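You operate a simulated robot arm through the tools that you are given. There is no shell and no other tool.

You run a simulated two-armed robot. Do the job below in one go: nothing can be reset, and whatever is moved stays where it is left.

Task
Reset the tripped blue amp head and bring it back to PLAY.
Fine: standby and power off before the reset button; PLAY only once READY is lit; do not trip it again; leave the knobs and the long teal plug.

Only the result counts: the job must be done as asked and must still hold three seconds after the hand-in. Knocking over, shifting, dropping, spilling or breaking anything else fails it.

Robot
Two 7-joint arms with fingered hands on one trunk that stands fixed in place. Base frame: the origin is at the foot of the trunk, x ahead of it, y to its left, z up. Readings come in m, rad, newtons and seconds.
The left shoulder is at [0.036, 0.152, 1.2], the right one opposite. With the tool pointing down near the work surface each hand reaches from about 0.1 to 0.76 m from the base axis, measured 20 degrees to its own side. Payload 3.8 kg a hand.
Tool frame (each hand has its own): the origin (TCP) lies between the finger pads and is the grasp point; the fingertips stand 0.03 m ahead of it; z points along the fingers, y is the line along which they close. Largest opening 0.104 m; the body of the gripper starts 0.035 m behind the TCP. The gripper is a hand of 5 fingers: y runs from the thumb to the fingers, the wrist lies at [-0.015, -0.104, -0.178] in the tool frame, and closing takes about 1.5 s.
Orientation is told as [roll, pitch, yaw] about the base's x, y, z axes, in that order, counted from this pose: with the fingers straight down and the wrist toward the robot, the tool's x, y and z point along [0, 1, 0], [1, 0, 0] and [0, 0, -1] of the base frame.

Tools
- The arms move only by the tool play_rows. It takes "left_targets", "right_targets" or both (then of equal length, played together; a hand with none holds still); each is a list of rows, each an object of numbers (a shift or turn left out is 0, a gripper value left out holds the last): "ax", "ay", "az": the turn, a rotation vector about the tool's x, y, z in units of 120 degrees (1.0 is 120 degrees); "x", "y", "z": the shift along the tool's x, y, z in units of 500 mm (1.0 is 500 mm); "grip": the gripper command, from -1 (shut) to 1 (fully open), values between in proportion. In form: [{"ax": .., "ay": .., "az": .., "x": .., "y": .., "z": .., "grip": ..}, ...]. A call has 1 to 20 rows; each row is the pose to reach, as a shift and turn from the pose commanded when the call began, along the tool's axes at that moment. A call with a number of a shift or a turn outside -1 to 1 is refused whole. Each row takes 0.2 s and may step no farther than 0.05 m and 0.15 rad from the row before; otherwise, or with a gripper value out of range, the whole call is refused. A pose out of reach is approached as far as the arm can. The call stops where the force on the tool passes 40 N (or 10 N more than at its start, if that is more) or the arm is blocked; 0.2 s more then pass. The fingers move at their own pace (about 0.072 m/s each) and stop on an object; they squeeze with about 30 N. The grip force told is the motor's: it shows also when the fingers shut on nothing. Time passes only in rows, and 0.2 s behind the last, so rows that repeat a pose let the fingers close. It gives the time, the measured TCP pose, the force on the tool (base axes), the opening and the grip force at its end, in the units of the frame above (readings bear some noise), with the torque about the TCP (base axes, N m) and any sound that the robot's microphone picked up.
- Cameras (640 x 400 px; columns grow to the right, rows downward): "scene" is now at [0.0962, 0.0616, 1.3787]; the picture's right is [0.73, -0.68, -0.06], its down [-0.35, -0.30, -0.89] and it looks along [0.58, 0.67, -0.46] (base axes); focal length 214 px, centre (320, 200). "left" rides on the left gripper at [-0.08, -0.078, -0.141] in its tool frame; the picture's right is [-0.78, -0.30, 0.56], its down [0.54, -0.78, 0.33] and it looks along [0.33, 0.56, 0.76] (tool axes); focal length 247 px, centre (320, 200). "right" rides on the right gripper at [0.08, -0.078, -0.141] in its tool frame; the picture's right is [-0.78, 0.30, -0.56], its down [-0.53, -0.78, 0.33] and it looks along [-0.33, 0.56, 0.76] (tool axes); focal length 247 px, centre (320, 200). There is no depth. A picture from a camera that has moved, and an enlarged one, comes with that camera's place and axes in the base frame and with its lens. The place of the scene camera against the robot may be out by one fixed shift of up to 0.025 m in any direction.
- snapshot(camera): a new picture of that camera. The clock stands still meanwhile.
- raise_lower(by): slides the trunk up (or, below 0, down) by that many m; the arms and the scene camera ride with it, the base frame stays. It gives what a move gives, with no picture.
- set_grasp(shape, hand): the hand has 5 fingers and takes this shape, open, in about a second: jaw (thumb against the fingers, like two jaws); tri (thumb and two fingers); tip (a fingertip pinch); poke (one finger out to press); point (the index stretched); flat (the hand flat); cup (the hand cupped); fist (a fist). The gripper value then closes the fingers along that shape, each until it touches; the sizes above hold for jaw. It gives what a move gives, with no picture.
- aim_head(pan, tilt): turns the head with the scene camera to pan (to the left, within 1.396 rad either way) and tilt (down, from -0.506 to 1.204), counted from straight ahead of the robot. It gives what a move gives.
- inspect(camera, box): a new picture of the part [left, top, right, bottom] of that camera's present view, enlarged. The clock stands still meanwhile.
- job_done(): hands the job in; it is judged then, once.

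Nothing tells you positions but the pictures and the camera data. Unless the task says otherwise, let go and move clear before handing in.

The tools are called after ">>>" as a command line: name --argument value ..., lists and objects as JSON in quotes. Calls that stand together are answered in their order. play_rows: Moves the arms, as the interface text tells. Its arguments: {"type":"object","properties":{"left_targets":{"type":"array"},"right_targets":{"type":"array"}},"required":[]} The other tools are called the same way: raise_lower (by) slides the trunk up or down; set_grasp (shape, hand) gives the hand a shape; aim_head (pan, tilt) turns the head that bears the scene camera; snapshot (camera) takes a picture; inspect (camera, box) takes an enlarged picture of a part of a camera's view; job_done () hands the job in.

At the start:

```text
t: 0.0
left_eef_pos: [0.3532, 0.4361, 1.2853]
left_orientation: [-0.001, 0.0, 0.0]
left_contact_force: [0.3, 0.2, 0.7]
left_wrist_torque: [-0.02, -0.03, -0.03]
left_gripper_width: 0.1036
left_finger_force: 0.1
left_shape: jaw
right_eef_pos: [0.4231, 0.0811, 1.2769]
right_orientation: [-0.002, 0.001, -0.001]
right_contact_force: [0.5, -0.6, -0.2]
right_wrist_torque: [0.02, 0.01, 0.0]
right_gripper_width: 0.1037
right_finger_force: 0.1
right_shape: jaw
trunk travel left (down, up): [-0.275, 0.181]
head pan, tilt: [0.826, 0.419]
```

scene: 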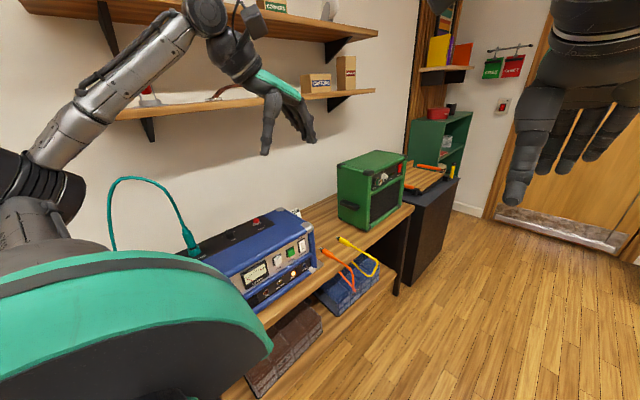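
right: 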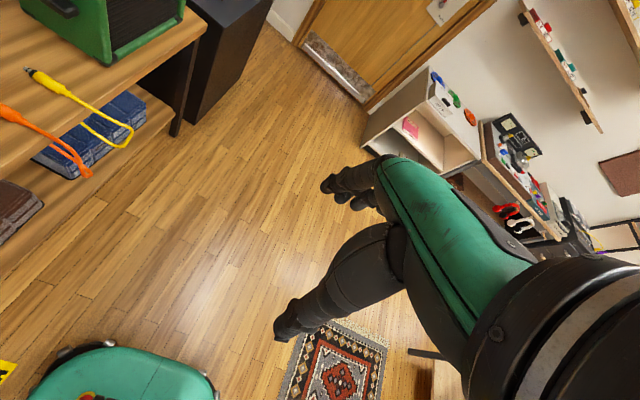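
left: 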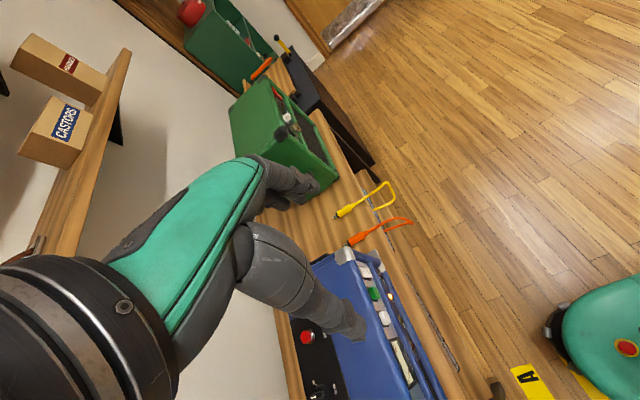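

I see a blue amp head on a bench to the robot's left, with a teal plug in its top and panels on the front and top. I'll take closer looks before moving.

>>> inspect --camera "scene" --box '[170, 190, 330, 320]'

>>> inspect --camera "left" --box '[270, 230, 460, 400]'

>>> aim_head --pan 1.2 --tilt 0.75

>>> snapshot --camera "scene"

```text
3.08 times, centred on (250, 255) of scene
camera zoom: at [0.0962, 0.0616, 1.3787], right [0.73, -0.68, -0.06], down [-0.35, -0.3, -0.89], along [0.58, 0.67, -0.46], focal length 660 px, centre (535, 31)
```

zoom: 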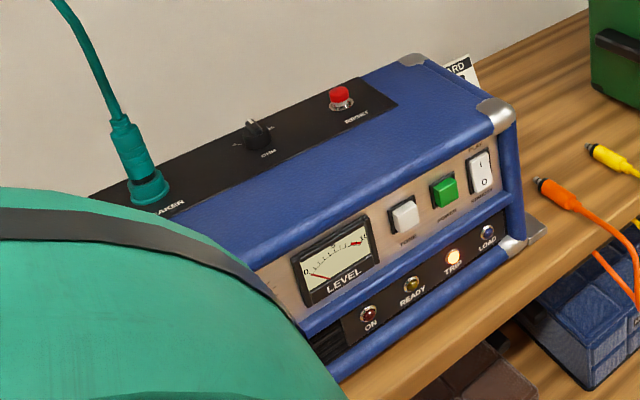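

```text
2.35 times, centred on (365, 315) of left
camera zoom: at [0.2749, 0.3558, 1.4281], right [-0.3, -0.78, -0.56], down [-0.78, 0.54, -0.33], along [0.56, 0.33, -0.76], focal length 581 px, centre (214, -71)
```

zoom: 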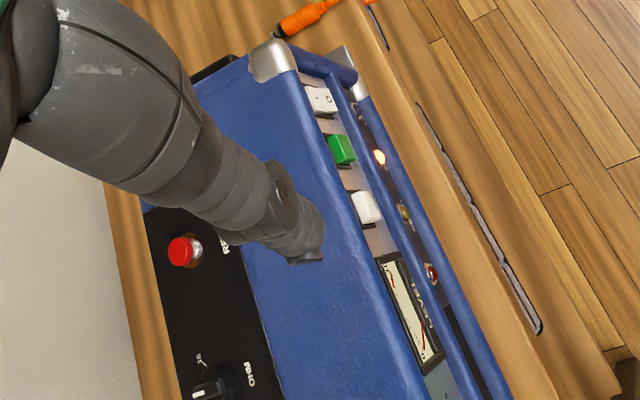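

```text
t: 0.8
left_eef_pos: [0.3524, 0.4346, 1.2857]
left_orientation: [0.0, 0.0, 0.0]
left_contact_force: [0.0, 0.6, 0.2]
left_wrist_torque: [0.0, 0.01, 0.0]
left_gripper_width: 0.1035
left_finger_force: 0.0
left_shape: jaw
right_eef_pos: [0.4222, 0.0815, 1.2771]
right_orientation: [0.0, 0.0, 0.0]
right_contact_force: [0.3, 0.4, 0.2]
right_wrist_torque: [-0.01, 0.0, -0.01]
right_gripper_width: 0.104
right_finger_force: 0.0
right_shape: jaw
trunk travel left (down, up): [-0.275, 0.181]
head pan, tilt: [1.201, 0.75]
```

```text
taken
camera scene: at [0.0611, 0.0709, 1.3523], right [0.93, -0.36, -0.08], down [-0.31, -0.64, -0.71], along [0.2, 0.68, -0.7], focal length 214 px, centre (320, 200)
```

scene: 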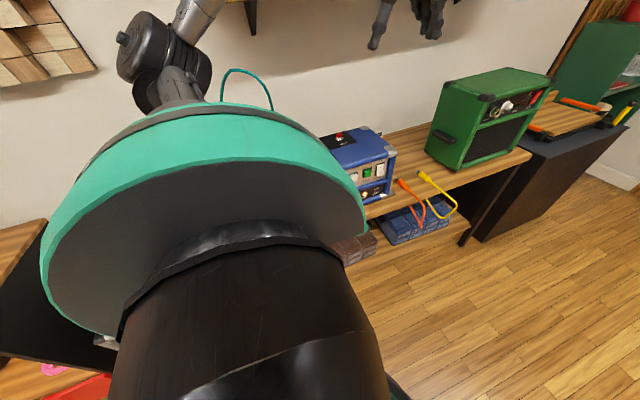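

The amp faces -y, with its front at about y≈0.55. The controls are at roughly x≈0.33 (TONE), 0.38 (green POWER) and 0.43 (rocker), with the red reset on top near (0.35, 0.71, 0.94). I'll return the head to a clear view and set both hands to poke to see where the fingertips sit.

>>> aim_head --pan 0.826 --tilt 0.5

>>> set_grasp --shape "poke" --hand "left"

>>> set_grasp --shape "poke" --hand "right"

>>> snapshot --camera "left"

>>> snapshot --camera "right"

>>> snapshot --camera "scene"

```text
t: 1.7
left_eef_pos: [0.352, 0.436, 1.2868]
left_orientation: [0.001, 0.001, 0.0]
left_contact_force: [0.1, 0.0, -0.4]
left_wrist_torque: [-0.02, 0.02, -0.01]
left_gripper_width: 0.1037
left_finger_force: 0.0
left_shape: jaw
right_eef_pos: [0.4238, 0.0815, 1.2769]
right_orientation: [-0.001, 0.001, 0.0]
right_contact_force: [-0.4, -0.1, -0.5]
right_wrist_torque: [0.02, -0.01, -0.03]
right_gripper_width: 0.1037
right_finger_force: 0.1
right_shape: jaw
trunk travel left (down, up): [-0.275, 0.181]
head pan, tilt: [0.826, 0.499]
```

```text
t: 2.6
left_eef_pos: [0.3527, 0.437, 1.2859]
left_orientation: [-0.001, 0.0, 0.0]
left_contact_force: [0.1, 0.1, -0.1]
left_wrist_torque: [-0.01, 0.0, -0.02]
left_gripper_width: 0.0
left_finger_force: 0.0
left_shape: poke
right_eef_pos: [0.4228, 0.0821, 1.2759]
right_orientation: [0.001, 0.0, 0.0]
right_contact_force: [0.4, -0.5, -0.2]
right_wrist_torque: [0.0, 0.03, -0.01]
right_gripper_width: 0.1033
right_finger_force: 0.1
right_shape: jaw
trunk travel left (down, up): [-0.275, 0.181]
head pan, tilt: [0.826, 0.499]
```

```text
t: 3.5
left_eef_pos: [0.3525, 0.4364, 1.2865]
left_orientation: [0.001, -0.001, 0.0]
left_contact_force: [0.1, -0.1, 1.1]
left_wrist_torque: [-0.02, -0.02, 0.04]
left_gripper_width: 0.0001
left_finger_force: 0.0
left_shape: poke
right_eef_pos: [0.4222, 0.0828, 1.2769]
right_orientation: [0.0, -0.002, -0.001]
right_contact_force: [-0.7, 0.9, -0.6]
right_wrist_torque: [-0.01, 0.0, -0.04]
right_gripper_width: 0.0
right_finger_force: 0.1
right_shape: poke
trunk travel left (down, up): [-0.275, 0.181]
head pan, tilt: [0.826, 0.499]
```

```text
taken
camera left: at [0.275, 0.3558, 1.4281], right [-0.3, -0.78, -0.56], down [-0.78, 0.54, -0.33], along [0.56, 0.33, -0.76], focal length 247 px, centre (320, 200)
```

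left: 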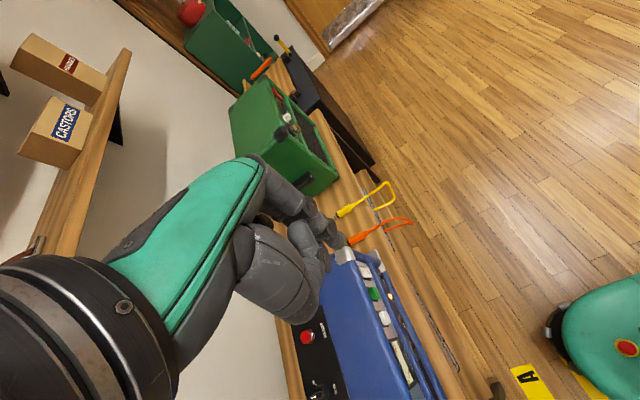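

```text
taken
camera right: at [0.3456, 0.1627, 1.4182], right [0.3, -0.78, 0.56], down [-0.78, -0.53, -0.33], along [0.56, -0.33, -0.76], focal length 247 px, centre (320, 200)
```

right: 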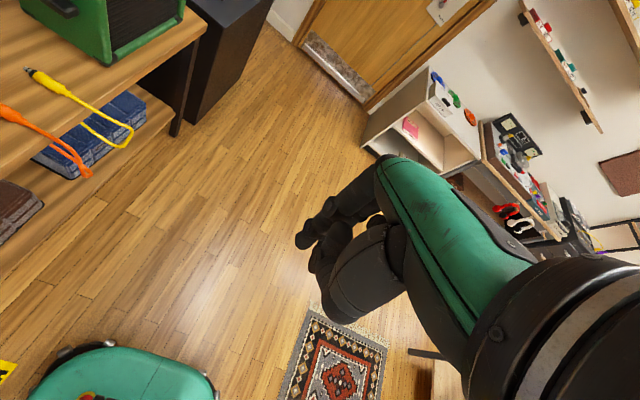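

```text
taken
camera scene: at [0.0946, 0.0605, 1.3713], right [0.73, -0.68, -0.06], down [-0.4, -0.35, -0.85], along [0.55, 0.64, -0.53], focal length 214 px, centre (320, 200)
```

scene: 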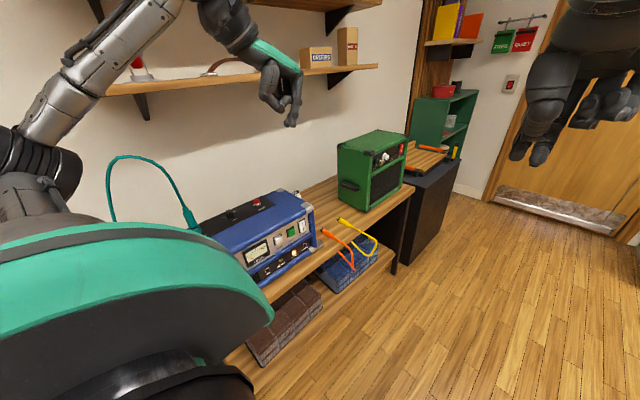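

The hands are in the poke shape now. I'll zoom in to find the pointing fingertip relative to the TCP.

>>> inspect --camera "left" --box '[230, 150, 390, 340]'

>>> inspect --camera "scene" --box '[230, 40, 330, 140]'

>>> inspect --camera "right" --box '[260, 140, 440, 340]'

>>> inspect --camera "scene" --box '[490, 80, 640, 180]'

>>> inspect --camera "scene" --box '[190, 180, 330, 300]'

```text
2.11 times, centred on (310, 245) of left
camera zoom: at [0.275, 0.3558, 1.4281], right [-0.3, -0.78, -0.56], down [-0.78, 0.54, -0.33], along [0.56, 0.33, -0.76], focal length 520 px, centre (341, 105)
```

zoom: 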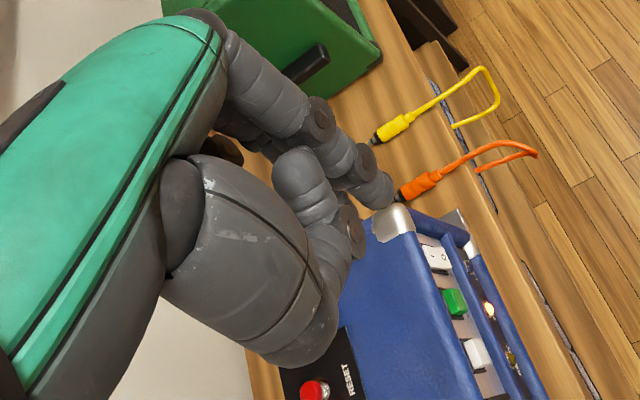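

```text
4.00 times, centred on (280, 90) of scene
camera zoom: at [0.0946, 0.0605, 1.3713], right [0.73, -0.68, -0.06], down [-0.4, -0.35, -0.85], along [0.55, 0.64, -0.53], focal length 858 px, centre (480, 640)
```

zoom: 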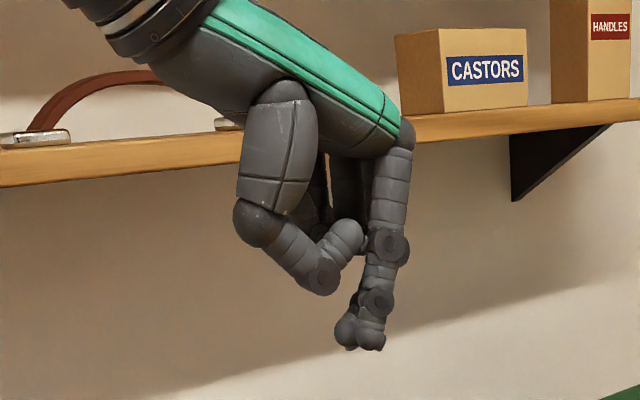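

```text
2.00 times, centred on (350, 240) of right
camera zoom: at [0.3456, 0.1627, 1.4182], right [0.3, -0.78, 0.56], down [-0.78, -0.53, -0.33], along [0.56, -0.33, -0.76], focal length 494 px, centre (260, 120)
```

zoom: 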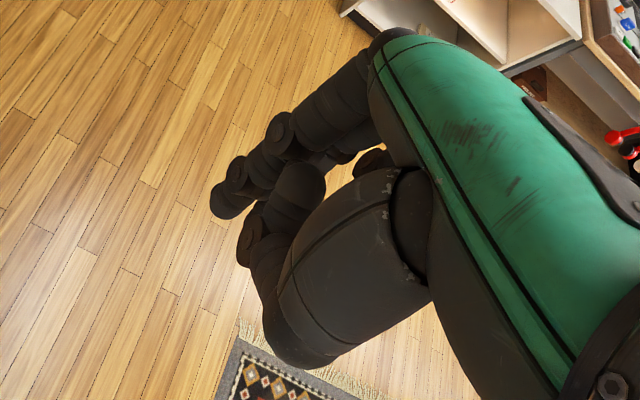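

```text
4.00 times, centred on (565, 130) of scene
camera zoom: at [0.0946, 0.0605, 1.3713], right [0.73, -0.68, -0.06], down [-0.4, -0.35, -0.85], along [0.55, 0.64, -0.53], focal length 858 px, centre (-660, 480)
```

zoom: 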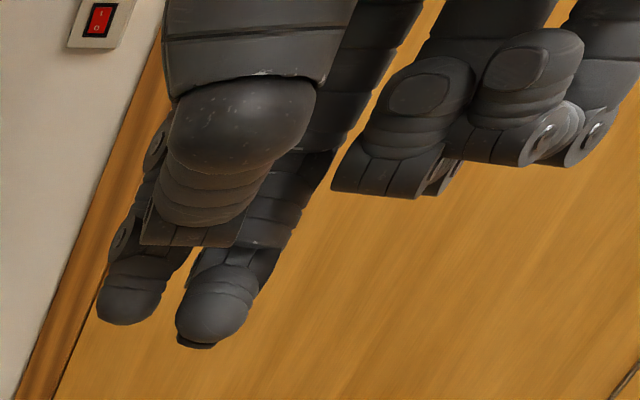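

```text
3.33 times, centred on (260, 240) of scene
camera zoom: at [0.0946, 0.0605, 1.3713], right [0.73, -0.68, -0.06], down [-0.4, -0.35, -0.85], along [0.55, 0.64, -0.53], focal length 715 px, centre (520, 67)
```

zoom: 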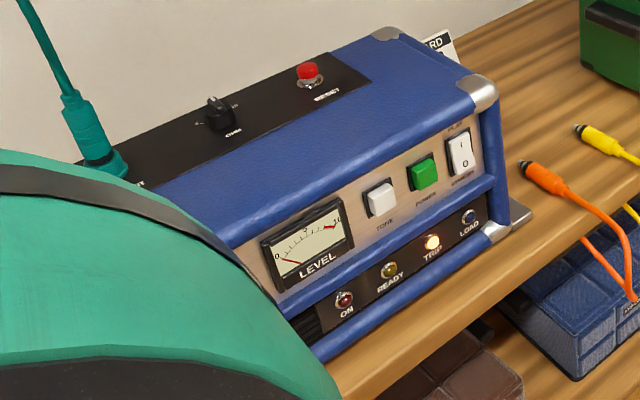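

Poke seems to have two fingertips extended. I'll compare it with the "point" shape.

>>> set_grasp --shape "point" --hand "left"

>>> inspect --camera "left" --box '[230, 150, 390, 340]'

>>> inspect --camera "scene" --box '[230, 40, 330, 140]'

>>> set_grasp --shape "point" --hand "right"

>>> inspect --camera "scene" --box '[440, 0, 640, 180]'

>>> inspect --camera "right" --box '[220, 140, 440, 340]'

```text
t: 4.4
left_eef_pos: [0.3521, 0.4359, 1.2849]
left_orientation: [0.001, -0.001, 0.0]
left_contact_force: [-0.2, 0.8, -0.1]
left_wrist_torque: [0.0, -0.01, 0.0]
left_gripper_width: 0.0
left_finger_force: 0.0
left_shape: point
right_eef_pos: [0.4229, 0.0814, 1.2777]
right_orientation: [0.001, -0.001, 0.001]
right_contact_force: [0.7, -0.6, 0.1]
right_wrist_torque: [0.03, 0.02, -0.02]
right_gripper_width: 0.0
right_finger_force: 0.0
right_shape: poke
trunk travel left (down, up): [-0.275, 0.181]
head pan, tilt: [0.826, 0.499]
```

```text
2.11 times, centred on (310, 245) of left
camera zoom: at [0.2749, 0.3558, 1.4281], right [-0.3, -0.78, -0.56], down [-0.78, 0.54, -0.33], along [0.56, 0.33, -0.76], focal length 520 px, centre (341, 105)
```

zoom: 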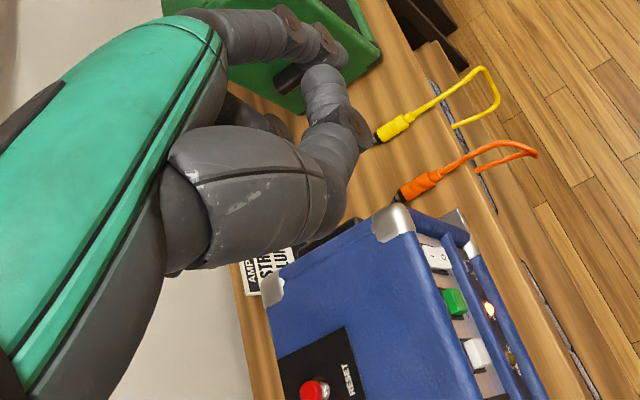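

```text
4.00 times, centred on (280, 90) of scene
camera zoom: at [0.0946, 0.0605, 1.3713], right [0.73, -0.68, -0.06], down [-0.4, -0.35, -0.85], along [0.55, 0.64, -0.53], focal length 858 px, centre (480, 640)
```

zoom: 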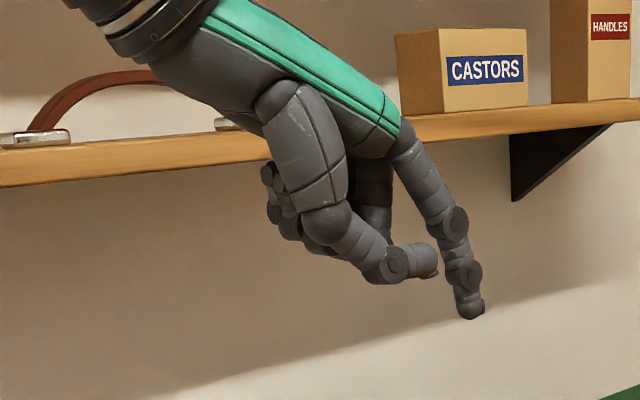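

```text
t: 5.3
left_eef_pos: [0.3534, 0.4354, 1.2858]
left_orientation: [0.001, 0.0, 0.0]
left_contact_force: [0.4, -0.5, -0.3]
left_wrist_torque: [-0.01, 0.0, -0.01]
left_gripper_width: 0.0
left_finger_force: 0.1
left_shape: point
right_eef_pos: [0.4232, 0.0814, 1.2774]
right_orientation: [-0.001, 0.0, 0.0]
right_contact_force: [-0.3, 0.5, -0.4]
right_wrist_torque: [-0.01, 0.02, 0.03]
right_gripper_width: 0.0002
right_finger_force: 0.1
right_shape: point
trunk travel left (down, up): [-0.275, 0.181]
head pan, tilt: [0.826, 0.499]
```

```text
2.22 times, centred on (540, 90) of scene
camera zoom: at [0.0946, 0.0605, 1.3713], right [0.73, -0.68, -0.06], down [-0.4, -0.35, -0.85], along [0.55, 0.64, -0.53], focal length 477 px, centre (-169, 444)
```

zoom: 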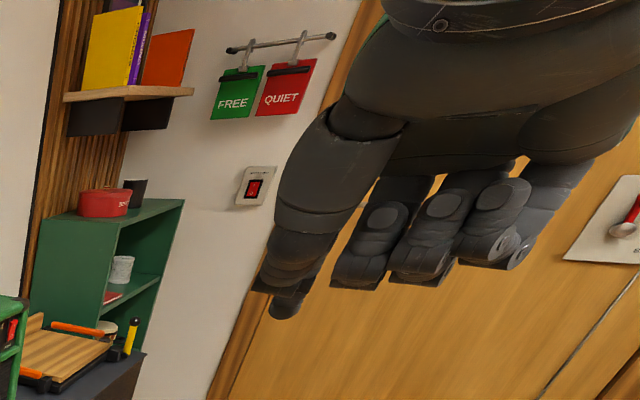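

```text
2.00 times, centred on (330, 240) of right
camera zoom: at [0.3456, 0.1627, 1.4182], right [0.3, -0.78, 0.56], down [-0.78, -0.53, -0.33], along [0.56, -0.33, -0.76], focal length 494 px, centre (300, 120)
```

zoom: 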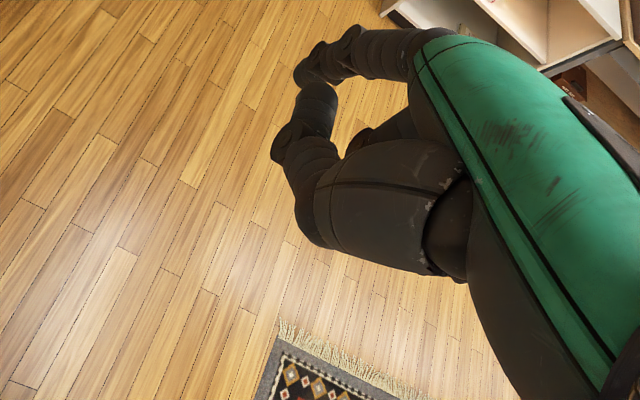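

In "point", the index finger clearly leads by about 3 cm and sits around tool (∓0.01, 0.067, 0.012). I'll use the right hand, turned so its fingers point toward +y, for the front panel, and start by moving it to a staging pose.

>>> play_rows --right_targets '[{"ay": 0.0625, "x": 0.033, "y": -0.02, "z": 0.028}, {"ay": 0.125, "x": 0.067, "y": -0.04, "z": 0.057}, {"ay": 0.1875, "x": 0.1, "y": -0.06, "z": 0.085}, {"ay": 0.25, "x": 0.133, "y": -0.08, "z": 0.113}, {"ay": 0.3125, "x": 0.167, "y": -0.1, "z": 0.142}, {"ay": 0.375, "x": 0.2, "y": -0.12, "z": 0.17}, {"ay": 0.4375, "x": 0.233, "y": -0.14, "z": 0.198}, {"ay": 0.5, "x": 0.267, "y": -0.16, "z": 0.227}, {"ay": 0.5625, "x": 0.3, "y": -0.18, "z": 0.255}, {"ay": 0.625, "x": 0.333, "y": -0.2, "z": 0.283}, {"ay": 0.6875, "x": 0.367, "y": -0.22, "z": 0.312}, {"ay": 0.75, "x": 0.4, "y": -0.24, "z": 0.34}, {"ay": 0.75, "x": 0.4, "y": -0.24, "z": 0.34}]'

>>> snapshot --camera "right"

>>> snapshot --camera "scene"

>>> snapshot --camera "left"

```text
t: 8.3
left_eef_pos: [0.356, 0.4326, 1.2867]
left_orientation: [0.002, 0.001, 0.001]
left_contact_force: [0.5, -0.4, 1.0]
left_wrist_torque: [0.02, 0.0, 0.03]
left_gripper_width: 0.0
left_finger_force: 0.1
left_shape: point
right_eef_pos: [0.279, 0.272, 1.1343]
right_orientation: [1.561, 0.14, -0.056]
right_contact_force: [0.0, 0.0, 0.3]
right_wrist_torque: [-0.01, -0.02, 0.02]
right_gripper_width: 0.0
right_finger_force: 0.0
right_shape: point
right hand out of reach, approached as far as the arm can: row 10, 11, 12, 13
trunk travel left (down, up): [-0.275, 0.181]
head pan, tilt: [0.826, 0.499]
stopped in row 13 (right hand): the arm was blocked; the commanded pose is now the measured one
```

```text
taken
camera right: at [0.2059, 0.1354, 1.2251], right [0.15, -0.57, -0.8], down [-0.82, 0.37, -0.42], along [0.54, 0.73, -0.42], focal length 247 px, centre (320, 200)
```

right: 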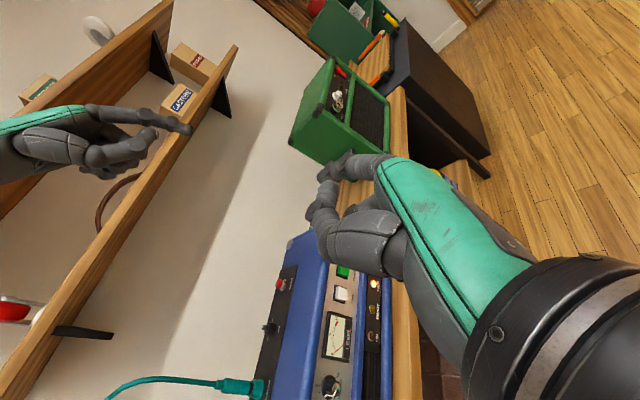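

```text
taken
camera scene: at [0.0968, 0.0574, 1.3723], right [0.73, -0.68, -0.07], down [-0.39, -0.34, -0.85], along [0.55, 0.65, -0.52], focal length 214 px, centre (320, 200)
```

scene: 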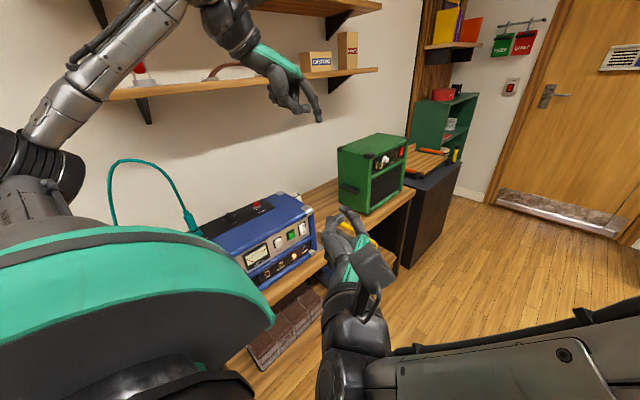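

```text
taken
camera left: at [0.2774, 0.3521, 1.4286], right [-0.3, -0.77, -0.56], down [-0.78, 0.54, -0.33], along [0.56, 0.34, -0.76], focal length 247 px, centre (320, 200)
```

left: 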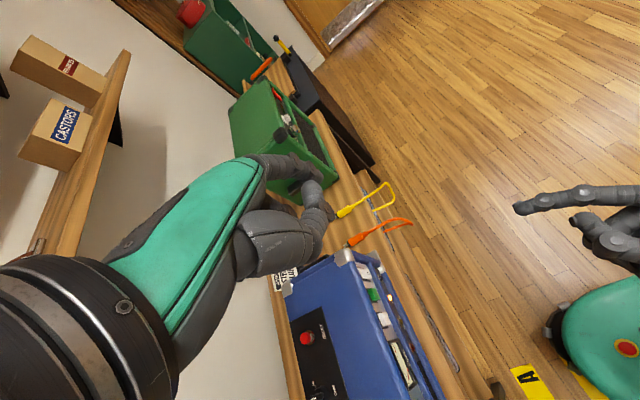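

The right fingertip triangulates to tool ≈(0.018, 0.066, 0.024). The right camera now sees the amp, so I'll zoom in on all three views to locate the controls precisely.

>>> inspect --camera "right" --box '[240, 220, 420, 400]'

>>> inspect --camera "scene" --box '[190, 185, 330, 295]'

>>> inspect --camera "left" --box '[270, 230, 450, 400]'

```text
2.22 times, centred on (330, 310) of right
camera zoom: at [0.2059, 0.1354, 1.2251], right [0.15, -0.57, -0.8], down [-0.82, 0.37, -0.42], along [0.54, 0.73, -0.42], focal length 549 px, centre (298, -44)
```

zoom: 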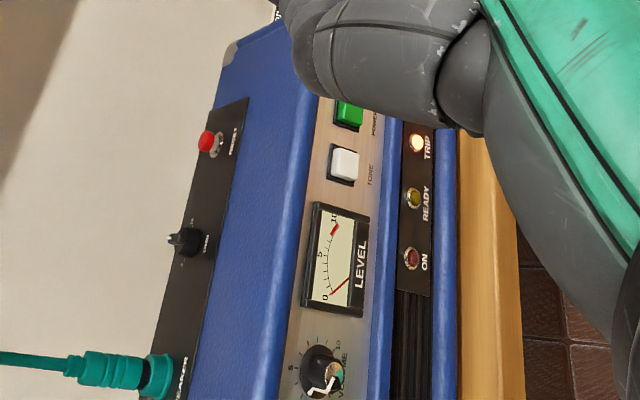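

```text
3.64 times, centred on (260, 240) of scene
camera zoom: at [0.0968, 0.0574, 1.3723], right [0.73, -0.68, -0.07], down [-0.39, -0.34, -0.85], along [0.55, 0.65, -0.52], focal length 780 px, centre (538, 54)
```

zoom: 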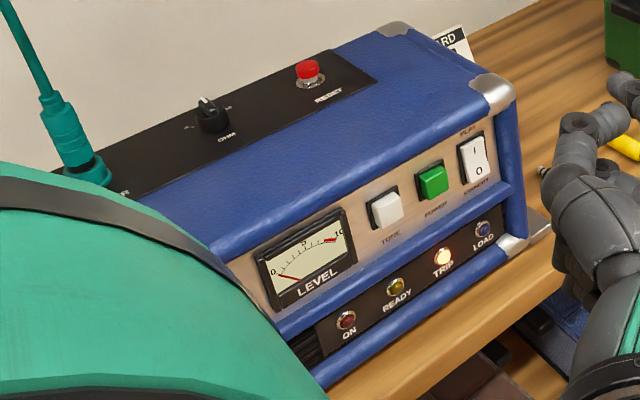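

```text
2.35 times, centred on (360, 315) of left
camera zoom: at [0.2774, 0.3521, 1.4286], right [-0.3, -0.77, -0.56], down [-0.78, 0.54, -0.33], along [0.56, 0.34, -0.76], focal length 581 px, centre (226, -71)
```

zoom: 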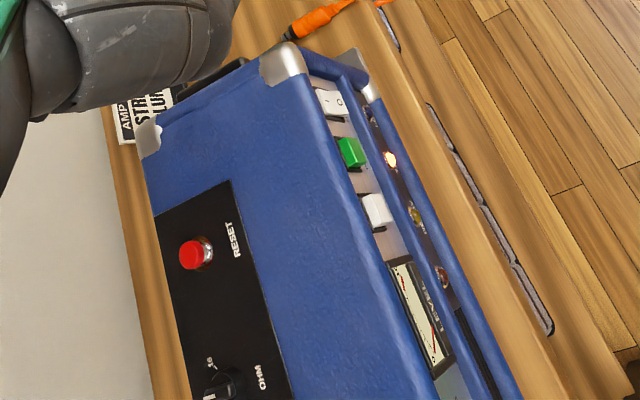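

Using the left and right cameras, I place green POWER at about (0.382, 0.56, 0.889), the PLAY/STANDBY rocker at (0.432, 0.56, 0.889) and the reset top at (0.348, 0.70, 0.972). I'll bring the right fingertip to stand 7–8 cm in front of the rocker.

>>> play_rows --right_targets '[{"x": -0.048, "y": 0.022, "z": 0.039}, {"x": -0.095, "y": 0.043, "z": 0.078}, {"x": -0.143, "y": 0.065, "z": 0.117}, {"x": -0.191, "y": 0.086, "z": 0.156}, {"x": -0.239, "y": 0.108, "z": 0.195}, {"x": -0.286, "y": 0.13, "z": 0.233}, {"x": -0.334, "y": 0.151, "z": 0.272}, {"x": -0.382, "y": 0.173, "z": 0.311}, {"x": -0.429, "y": 0.194, "z": 0.35}, {"x": -0.477, "y": 0.216, "z": 0.389}]'

>>> snapshot --camera "right"

>>> snapshot --camera "scene"

>>> snapshot --camera "left"

```text
t: 10.5
left_eef_pos: [0.3524, 0.4351, 1.2857]
left_orientation: [0.0, 0.0, 0.001]
left_contact_force: [-0.2, 0.7, 0.5]
left_wrist_torque: [-0.02, -0.03, 0.0]
left_gripper_width: 0.0003
left_finger_force: 0.0
left_shape: point
right_eef_pos: [0.2861, 0.3264, 1.1384]
right_orientation: [1.555, 0.141, -0.057]
right_contact_force: [0.2, -0.2, -0.8]
right_wrist_torque: [0.01, -0.02, 0.0]
right_gripper_width: 0.0
right_finger_force: 0.0
right_shape: point
right hand out of reach, approached as far as the arm can: row 1, 2, 3, 4, 5, 6, 7, 8, 9, 10
trunk travel left (down, up): [-0.275, 0.181]
head pan, tilt: [0.826, 0.499]
```

```text
taken
camera right: at [0.2126, 0.191, 1.2303], right [0.15, -0.58, -0.8], down [-0.82, 0.37, -0.43], along [0.54, 0.73, -0.42], focal length 247 px, centre (320, 200)
```

right: 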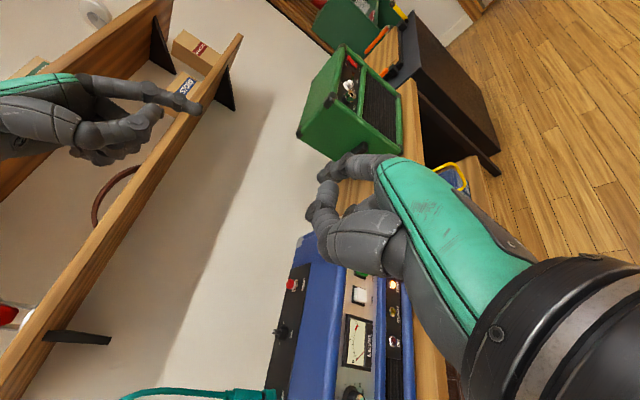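

```text
taken
camera scene: at [0.0944, 0.0606, 1.3713], right [0.73, -0.68, -0.06], down [-0.4, -0.35, -0.85], along [0.55, 0.64, -0.53], focal length 214 px, centre (320, 200)
```

scene: 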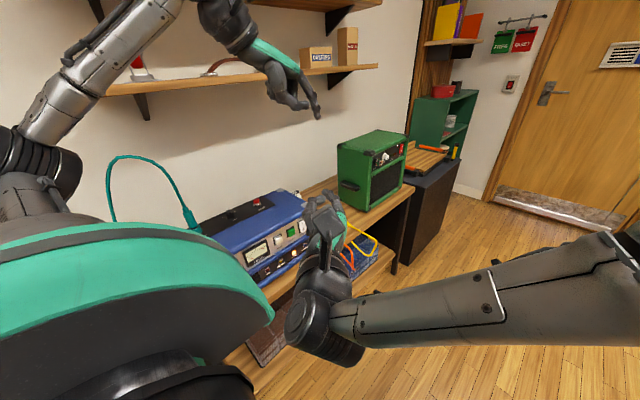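

```text
taken
camera left: at [0.2747, 0.356, 1.4283], right [-0.3, -0.78, -0.56], down [-0.78, 0.54, -0.33], along [0.56, 0.33, -0.76], focal length 247 px, centre (320, 200)
```

left: 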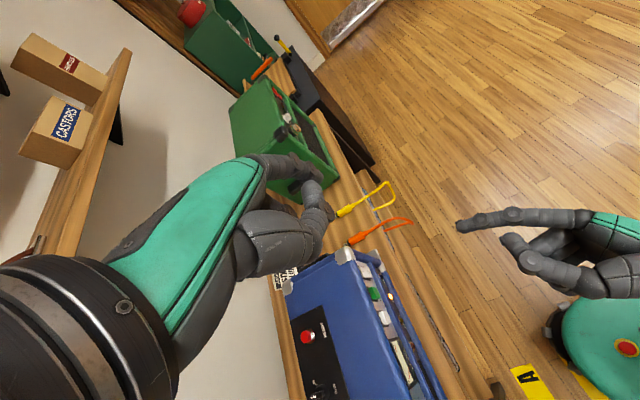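

The right arm can't reach with that wrist pose. The left hand suits the front better with its wrist toward the robot and the finger tilted forward, so I'll retract the right arm first.

>>> play_rows --right_targets '[{"x": 0.036, "y": 0.004, "z": -0.051}, {"x": 0.072, "y": 0.008, "z": -0.102}, {"x": 0.108, "y": 0.012, "z": -0.153}, {"x": 0.144, "y": 0.016, "z": -0.204}, {"x": 0.18, "y": 0.02, "z": -0.255}, {"x": 0.216, "y": 0.024, "z": -0.306}, {"x": 0.252, "y": 0.028, "z": -0.357, "ay": -0.0625}, {"x": 0.288, "y": 0.032, "z": -0.408, "ay": -0.125}, {"x": 0.324, "y": 0.036, "z": -0.459, "ay": -0.1875}, {"x": 0.36, "y": 0.04, "z": -0.51, "ay": -0.25}, {"x": 0.396, "y": 0.044, "z": -0.561, "ay": -0.3125}, {"x": 0.432, "y": 0.048, "z": -0.612, "ay": -0.375}, {"x": 0.468, "y": 0.052, "z": -0.663, "ay": -0.4375}, {"x": 0.504, "y": 0.056, "z": -0.714, "ay": -0.5}, {"x": 0.54, "y": 0.06, "z": -0.765, "ay": -0.5625}, {"x": 0.576, "y": 0.064, "z": -0.816, "ay": -0.625}, {"x": 0.612, "y": 0.068, "z": -0.867, "ay": -0.6875}, {"x": 0.646, "y": 0.074, "z": -0.918, "ay": -0.75}]'

>>> snapshot --camera "scene"

```text
t: 14.3
left_eef_pos: [0.3507, 0.4362, 1.2874]
left_orientation: [-0.001, -0.004, 0.0]
left_contact_force: [0.0, 0.5, 0.0]
left_wrist_torque: [0.04, -0.04, -0.04]
left_gripper_width: 0.0
left_finger_force: 0.1
left_shape: point
right_eef_pos: [0.3425, -0.1336, 1.4561]
right_orientation: [-0.013, 0.136, -0.055]
right_contact_force: [-0.3, -0.4, -0.3]
right_wrist_torque: [0.01, 0.02, -0.01]
right_gripper_width: 0.0963
right_finger_force: 0.0
right_shape: point
right hand out of reach, approached as far as the arm can: row 4, 5
trunk travel left (down, up): [-0.275, 0.181]
head pan, tilt: [0.826, 0.499]
```

```text
taken
camera scene: at [0.0935, 0.0607, 1.3714], right [0.73, -0.68, -0.06], down [-0.4, -0.35, -0.85], along [0.55, 0.64, -0.53], focal length 214 px, centre (320, 200)
```

scene: 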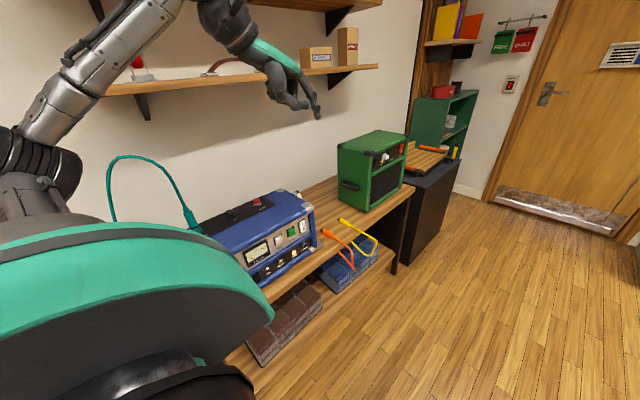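

The right arm is parked clear. Next I'll yaw the left hand about 75° and bring it down above and in front of the amp, to check the reach.

>>> play_rows --left_targets '[{"az": -0.0625, "x": -0.003, "y": 0.0075, "z": 0.033}, {"az": -0.125, "x": -0.006, "y": 0.015, "z": 0.066}, {"az": -0.1875, "x": -0.01, "y": 0.0225, "z": 0.1}, {"az": -0.25, "x": -0.013, "y": 0.03, "z": 0.133}, {"az": -0.3125, "x": -0.016, "y": 0.0375, "z": 0.166}, {"az": -0.375, "x": -0.019, "y": 0.045, "z": 0.199}, {"az": -0.4375, "x": -0.022, "y": 0.0525, "z": 0.232}, {"az": -0.5, "x": -0.026, "y": 0.06, "z": 0.266}, {"az": -0.5625, "x": -0.029, "y": 0.0675, "z": 0.3}, {"az": -0.625, "x": -0.032, "y": 0.075, "z": 0.332}]'

>>> snapshot --camera "left"

>>> snapshot --camera "scene"

```text
t: 16.5
left_eef_pos: [0.3908, 0.4203, 1.1191]
left_orientation: [0.0, -0.001, 1.31]
left_contact_force: [0.0, -0.1, 0.0]
left_wrist_torque: [0.0, 0.02, 0.01]
left_gripper_width: 0.0
left_finger_force: 0.1
left_shape: point
right_eef_pos: [0.3433, -0.1326, 1.4561]
right_orientation: [-0.012, 0.138, -0.055]
right_contact_force: [0.5, -0.3, 0.7]
right_wrist_torque: [0.0, 0.0, 0.02]
right_gripper_width: 0.0958
right_finger_force: 0.2
right_shape: point
trunk travel left (down, up): [-0.275, 0.181]
head pan, tilt: [0.826, 0.499]
```

```text
taken
camera left: at [0.4474, 0.3246, 1.2619], right [0.67, -0.48, -0.56], down [-0.72, -0.61, -0.33], along [-0.18, 0.62, -0.76], focal length 247 px, centre (320, 200)
```

left: 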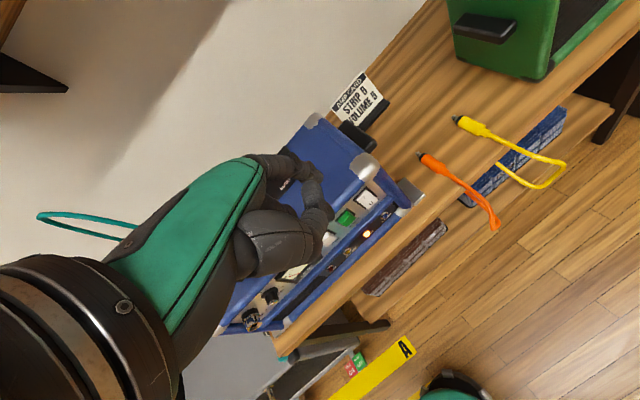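

```text
taken
camera scene: at [0.0951, 0.0597, 1.3713], right [0.73, -0.68, -0.07], down [-0.4, -0.35, -0.85], along [0.55, 0.65, -0.53], focal length 214 px, centre (320, 200)
```

scene: 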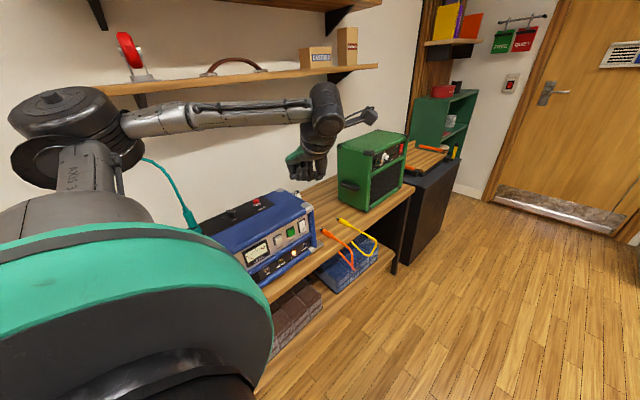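

The yawed pose is reachable. Next I'll tilt the finger forward about 50° while lowering to just in front of the panel.

>>> play_rows --left_targets '[{"ax": -0.0417, "x": -0.002, "z": 0.045}, {"ax": -0.0833, "x": -0.004, "z": 0.09}, {"ax": -0.125, "x": -0.005, "y": -0.001, "z": 0.134}, {"ax": -0.1667, "x": -0.007, "y": -0.002, "z": 0.179}, {"ax": -0.2083, "x": -0.009, "y": -0.002, "z": 0.224}, {"ax": -0.25, "x": -0.011, "y": -0.002, "z": 0.269}, {"ax": -0.2917, "x": -0.013, "y": -0.003, "z": 0.314}, {"ax": -0.3333, "x": -0.014, "y": -0.003, "z": 0.358}, {"ax": -0.375, "x": -0.016, "y": -0.004, "z": 0.403}, {"ax": -0.4167, "x": -0.018, "y": -0.004, "z": 0.448}]'

>>> snapshot --camera "left"

>>> snapshot --camera "scene"

```text
t: 18.7
left_eef_pos: [0.3951, 0.425, 0.9231]
left_orientation: [0.0, -0.873, 1.309]
left_contact_force: [1.0, -0.1, 0.6]
left_wrist_torque: [0.04, 0.03, -0.02]
left_gripper_width: 0.0
left_finger_force: 0.1
left_shape: point
left hand out of reach, approached as far as the arm can: row 10
right_eef_pos: [0.3433, -0.1327, 1.4551]
right_orientation: [-0.011, 0.137, -0.054]
right_contact_force: [0.2, -0.4, 0.2]
right_wrist_torque: [0.02, -0.04, -0.02]
right_gripper_width: 0.0958
right_finger_force: 0.0
right_shape: point
trunk travel left (down, up): [-0.275, 0.181]
head pan, tilt: [0.826, 0.499]
```

```text
taken
camera left: at [0.4309, 0.2532, 0.9549], right [0.81, 0.03, -0.58], down [-0.58, -0.1, -0.81], along [-0.08, 0.99, -0.06], focal length 247 px, centre (320, 200)
```

left: 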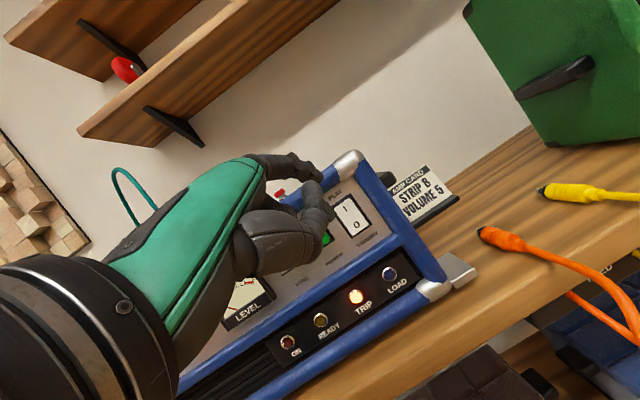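

```text
taken
camera scene: at [0.0948, 0.0596, 1.3714], right [0.73, -0.68, -0.07], down [-0.4, -0.35, -0.85], along [0.55, 0.65, -0.53], focal length 214 px, centre (320, 200)
```

scene: 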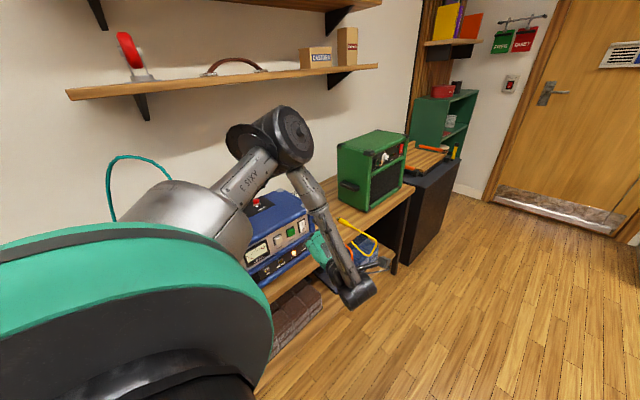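

The left camera now has a fine view of the whole front panel, with TRIP lit. The arm is at a wrist limit, so I'll raise the hand a little and then lower the trunk for a better working posture.

>>> play_rows --left_targets '[{"x": -0.003, "y": 0.033, "z": -0.044}, {"x": -0.007, "y": 0.066, "z": -0.088}, {"x": -0.01, "y": 0.098, "z": -0.132}]'

>>> raise_lower --by -0.15

>>> snapshot --camera "left"

>>> snapshot --camera "scene"

```text
t: 19.5
left_eef_pos: [0.3939, 0.4069, 1.0019]
left_orientation: [-0.002, -0.873, 1.309]
left_contact_force: [-0.1, 1.0, -1.3]
left_wrist_torque: [-0.01, 0.0, 0.01]
left_gripper_width: 0.0001
left_finger_force: 0.0
left_shape: point
right_eef_pos: [0.3421, -0.1338, 1.4544]
right_orientation: [-0.012, 0.137, -0.055]
right_contact_force: [0.8, 0.6, -0.3]
right_wrist_torque: [0.02, -0.03, 0.01]
right_gripper_width: 0.096
right_finger_force: 0.2
right_shape: point
trunk travel left (down, up): [-0.275, 0.181]
head pan, tilt: [0.826, 0.499]
```

```text
t: 21.2
left_eef_pos: [0.4002, 0.4085, 0.8098]
left_orientation: [0.139, -0.838, 1.202]
left_contact_force: [0.7, 0.0, -0.5]
left_wrist_torque: [-0.06, 0.0, -0.01]
left_gripper_width: 0.0
left_finger_force: 0.2
left_shape: point
right_eef_pos: [0.3842, -0.1331, 1.274]
right_orientation: [-0.016, 0.217, -0.054]
right_contact_force: [-0.2, 1.4, 0.5]
right_wrist_torque: [0.02, -0.01, 0.01]
right_gripper_width: 0.0959
right_finger_force: 0.1
right_shape: point
trunk travel left (down, up): [-0.125, 0.331]
head pan, tilt: [0.826, 0.499]
```

```text
taken
camera left: at [0.4397, 0.2362, 0.8396], right [0.75, 0.02, -0.66], down [-0.66, -0.1, -0.75], along [-0.08, 0.99, -0.06], focal length 247 px, centre (320, 200)
```

left: 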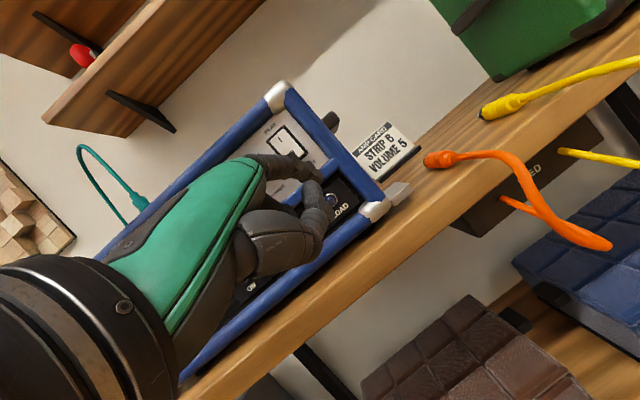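

```text
taken
camera scene: at [0.1784, 0.0603, 1.1876], right [0.7, -0.68, -0.21], down [-0.56, -0.35, -0.75], along [0.44, 0.65, -0.63], focal length 214 px, centre (320, 200)
```

scene: 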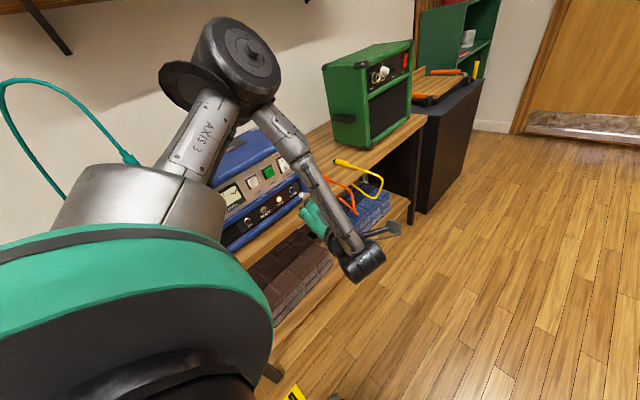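

The trunk leaned forward as it lowered, but the pose is usable. I'll zoom in to check the tip location and the rocker.

>>> inspect --camera "left" --box '[220, 70, 400, 250]'

>>> inspect --camera "scene" --box '[210, 120, 340, 250]'

```text
2.22 times, centred on (310, 160) of left
camera zoom: at [0.4397, 0.2362, 0.8396], right [0.75, 0.02, -0.66], down [-0.66, -0.1, -0.75], along [-0.08, 0.99, -0.06], focal length 549 px, centre (342, 289)
```

zoom: 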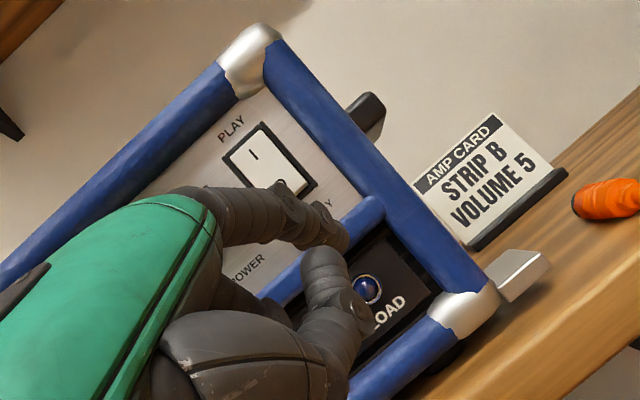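

```text
3.08 times, centred on (275, 185) of scene
camera zoom: at [0.1784, 0.0603, 1.1876], right [0.7, -0.68, -0.21], down [-0.56, -0.35, -0.75], along [0.44, 0.65, -0.63], focal length 660 px, centre (458, 246)
```

zoom: 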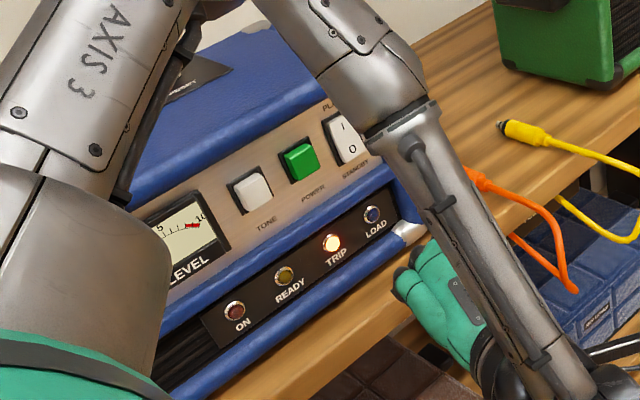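

The index tip is visible about 9 cm in front of the panel, at roughly (0.437, 0.463, 0.841). My refined rocker centre is (0.428, 0.552, 0.90), with the O half at z≈0.885. I'll move in front of the O half.

>>> play_rows --left_targets '[{"x": 0.014, "y": 0.034, "z": 0.008}, {"x": 0.029, "y": 0.068, "z": 0.016}, {"x": 0.043, "y": 0.102, "z": 0.025}, {"x": 0.0574, "y": 0.1354, "z": 0.0334}]'

>>> inspect --camera "left" --box '[220, 70, 400, 250]'

>>> snapshot --camera "scene"

```text
t: 22.2
left_eef_pos: [0.3914, 0.4727, 0.8521]
left_orientation: [0.139, -0.838, 1.202]
left_contact_force: [-0.1, 0.5, 0.2]
left_wrist_torque: [0.02, 0.01, 0.03]
left_gripper_width: 0.0
left_finger_force: 0.0
left_shape: point
right_eef_pos: [0.3845, -0.1297, 1.2732]
right_orientation: [-0.016, 0.218, -0.056]
right_contact_force: [0.2, -0.4, -0.2]
right_wrist_torque: [0.02, 0.0, -0.03]
right_gripper_width: 0.096
right_finger_force: 0.1
right_shape: point
trunk travel left (down, up): [-0.125, 0.331]
head pan, tilt: [0.826, 0.499]
```

```text
2.22 times, centred on (310, 160) of left
camera zoom: at [0.43, 0.2987, 0.8818], right [0.75, 0.02, -0.66], down [-0.66, -0.1, -0.75], along [-0.08, 0.99, -0.06], focal length 549 px, centre (342, 289)
```

zoom: 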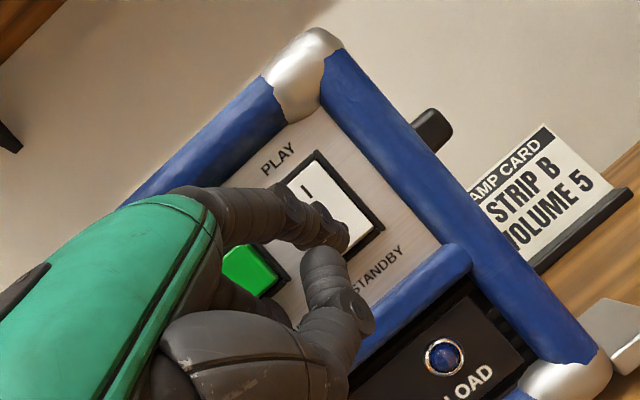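

```text
taken
camera scene: at [0.1785, 0.0609, 1.1874], right [0.7, -0.68, -0.21], down [-0.56, -0.35, -0.75], along [0.44, 0.64, -0.63], focal length 214 px, centre (320, 200)
```

scene: 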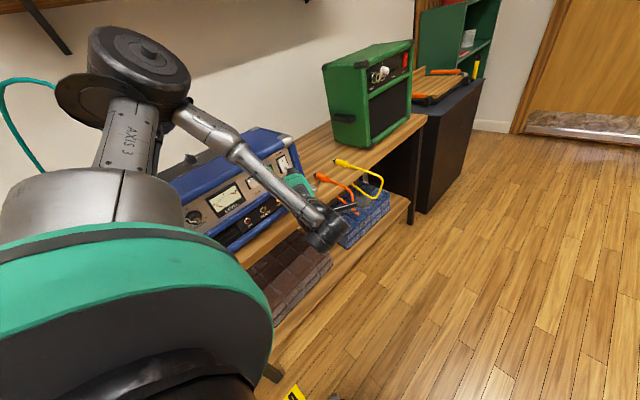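

The tip sits in line with the O half of the rocker. I'll push slowly toward +y and watch the force.

>>> play_rows --left_targets '[{"x": 0.0021, "y": 0.005, "z": 0.0059}, {"x": 0.0042, "y": 0.01, "z": 0.0118}, {"x": 0.0063, "y": 0.015, "z": 0.0177}, {"x": 0.0084, "y": 0.02, "z": 0.0236}, {"x": 0.0104, "y": 0.025, "z": 0.0295}]'

>>> inspect --camera "left" --box '[220, 70, 400, 250]'

>>> inspect --camera "scene" --box '[170, 120, 330, 260]'

```text
t: 23.4
left_eef_pos: [0.3921, 0.4905, 0.8534]
left_orientation: [0.141, -0.841, 1.198]
left_contact_force: [-1.8, -11.3, 2.2]
left_wrist_torque: [0.48, -0.09, -0.26]
left_gripper_width: 0.0959
left_finger_force: 0.0
left_shape: point
right_eef_pos: [0.3854, -0.1339, 1.2745]
right_orientation: [-0.015, 0.22, -0.054]
right_contact_force: [0.0, -0.1, 0.7]
right_wrist_torque: [0.03, -0.05, -0.04]
right_gripper_width: 0.0961
right_finger_force: 0.0
right_shape: point
trunk travel left (down, up): [-0.125, 0.331]
head pan, tilt: [0.826, 0.499]
```

```text
2.22 times, centred on (310, 160) of left
camera zoom: at [0.4305, 0.3166, 0.8823], right [0.75, 0.02, -0.66], down [-0.66, -0.1, -0.75], along [-0.08, 0.99, -0.06], focal length 549 px, centre (342, 289)
```

zoom: 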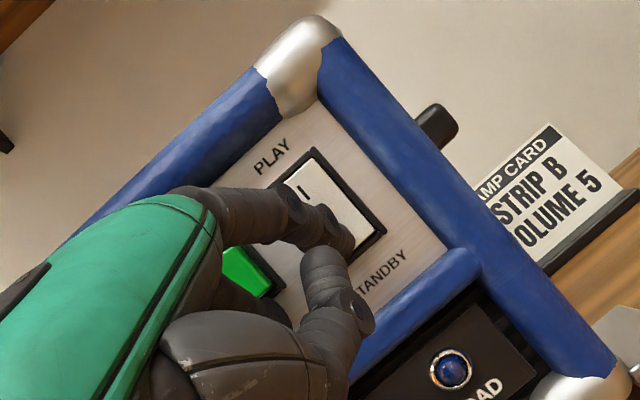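

```text
2.86 times, centred on (250, 190) of scene
camera zoom: at [0.1789, 0.0582, 1.1875], right [0.7, -0.68, -0.21], down [-0.56, -0.35, -0.75], along [0.44, 0.65, -0.63], focal length 613 px, centre (520, 229)
```

zoom: 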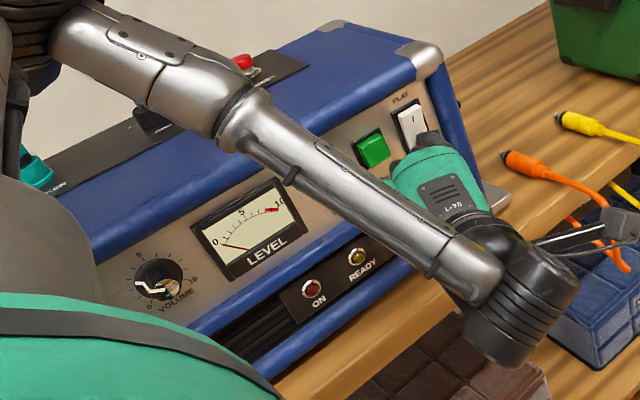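

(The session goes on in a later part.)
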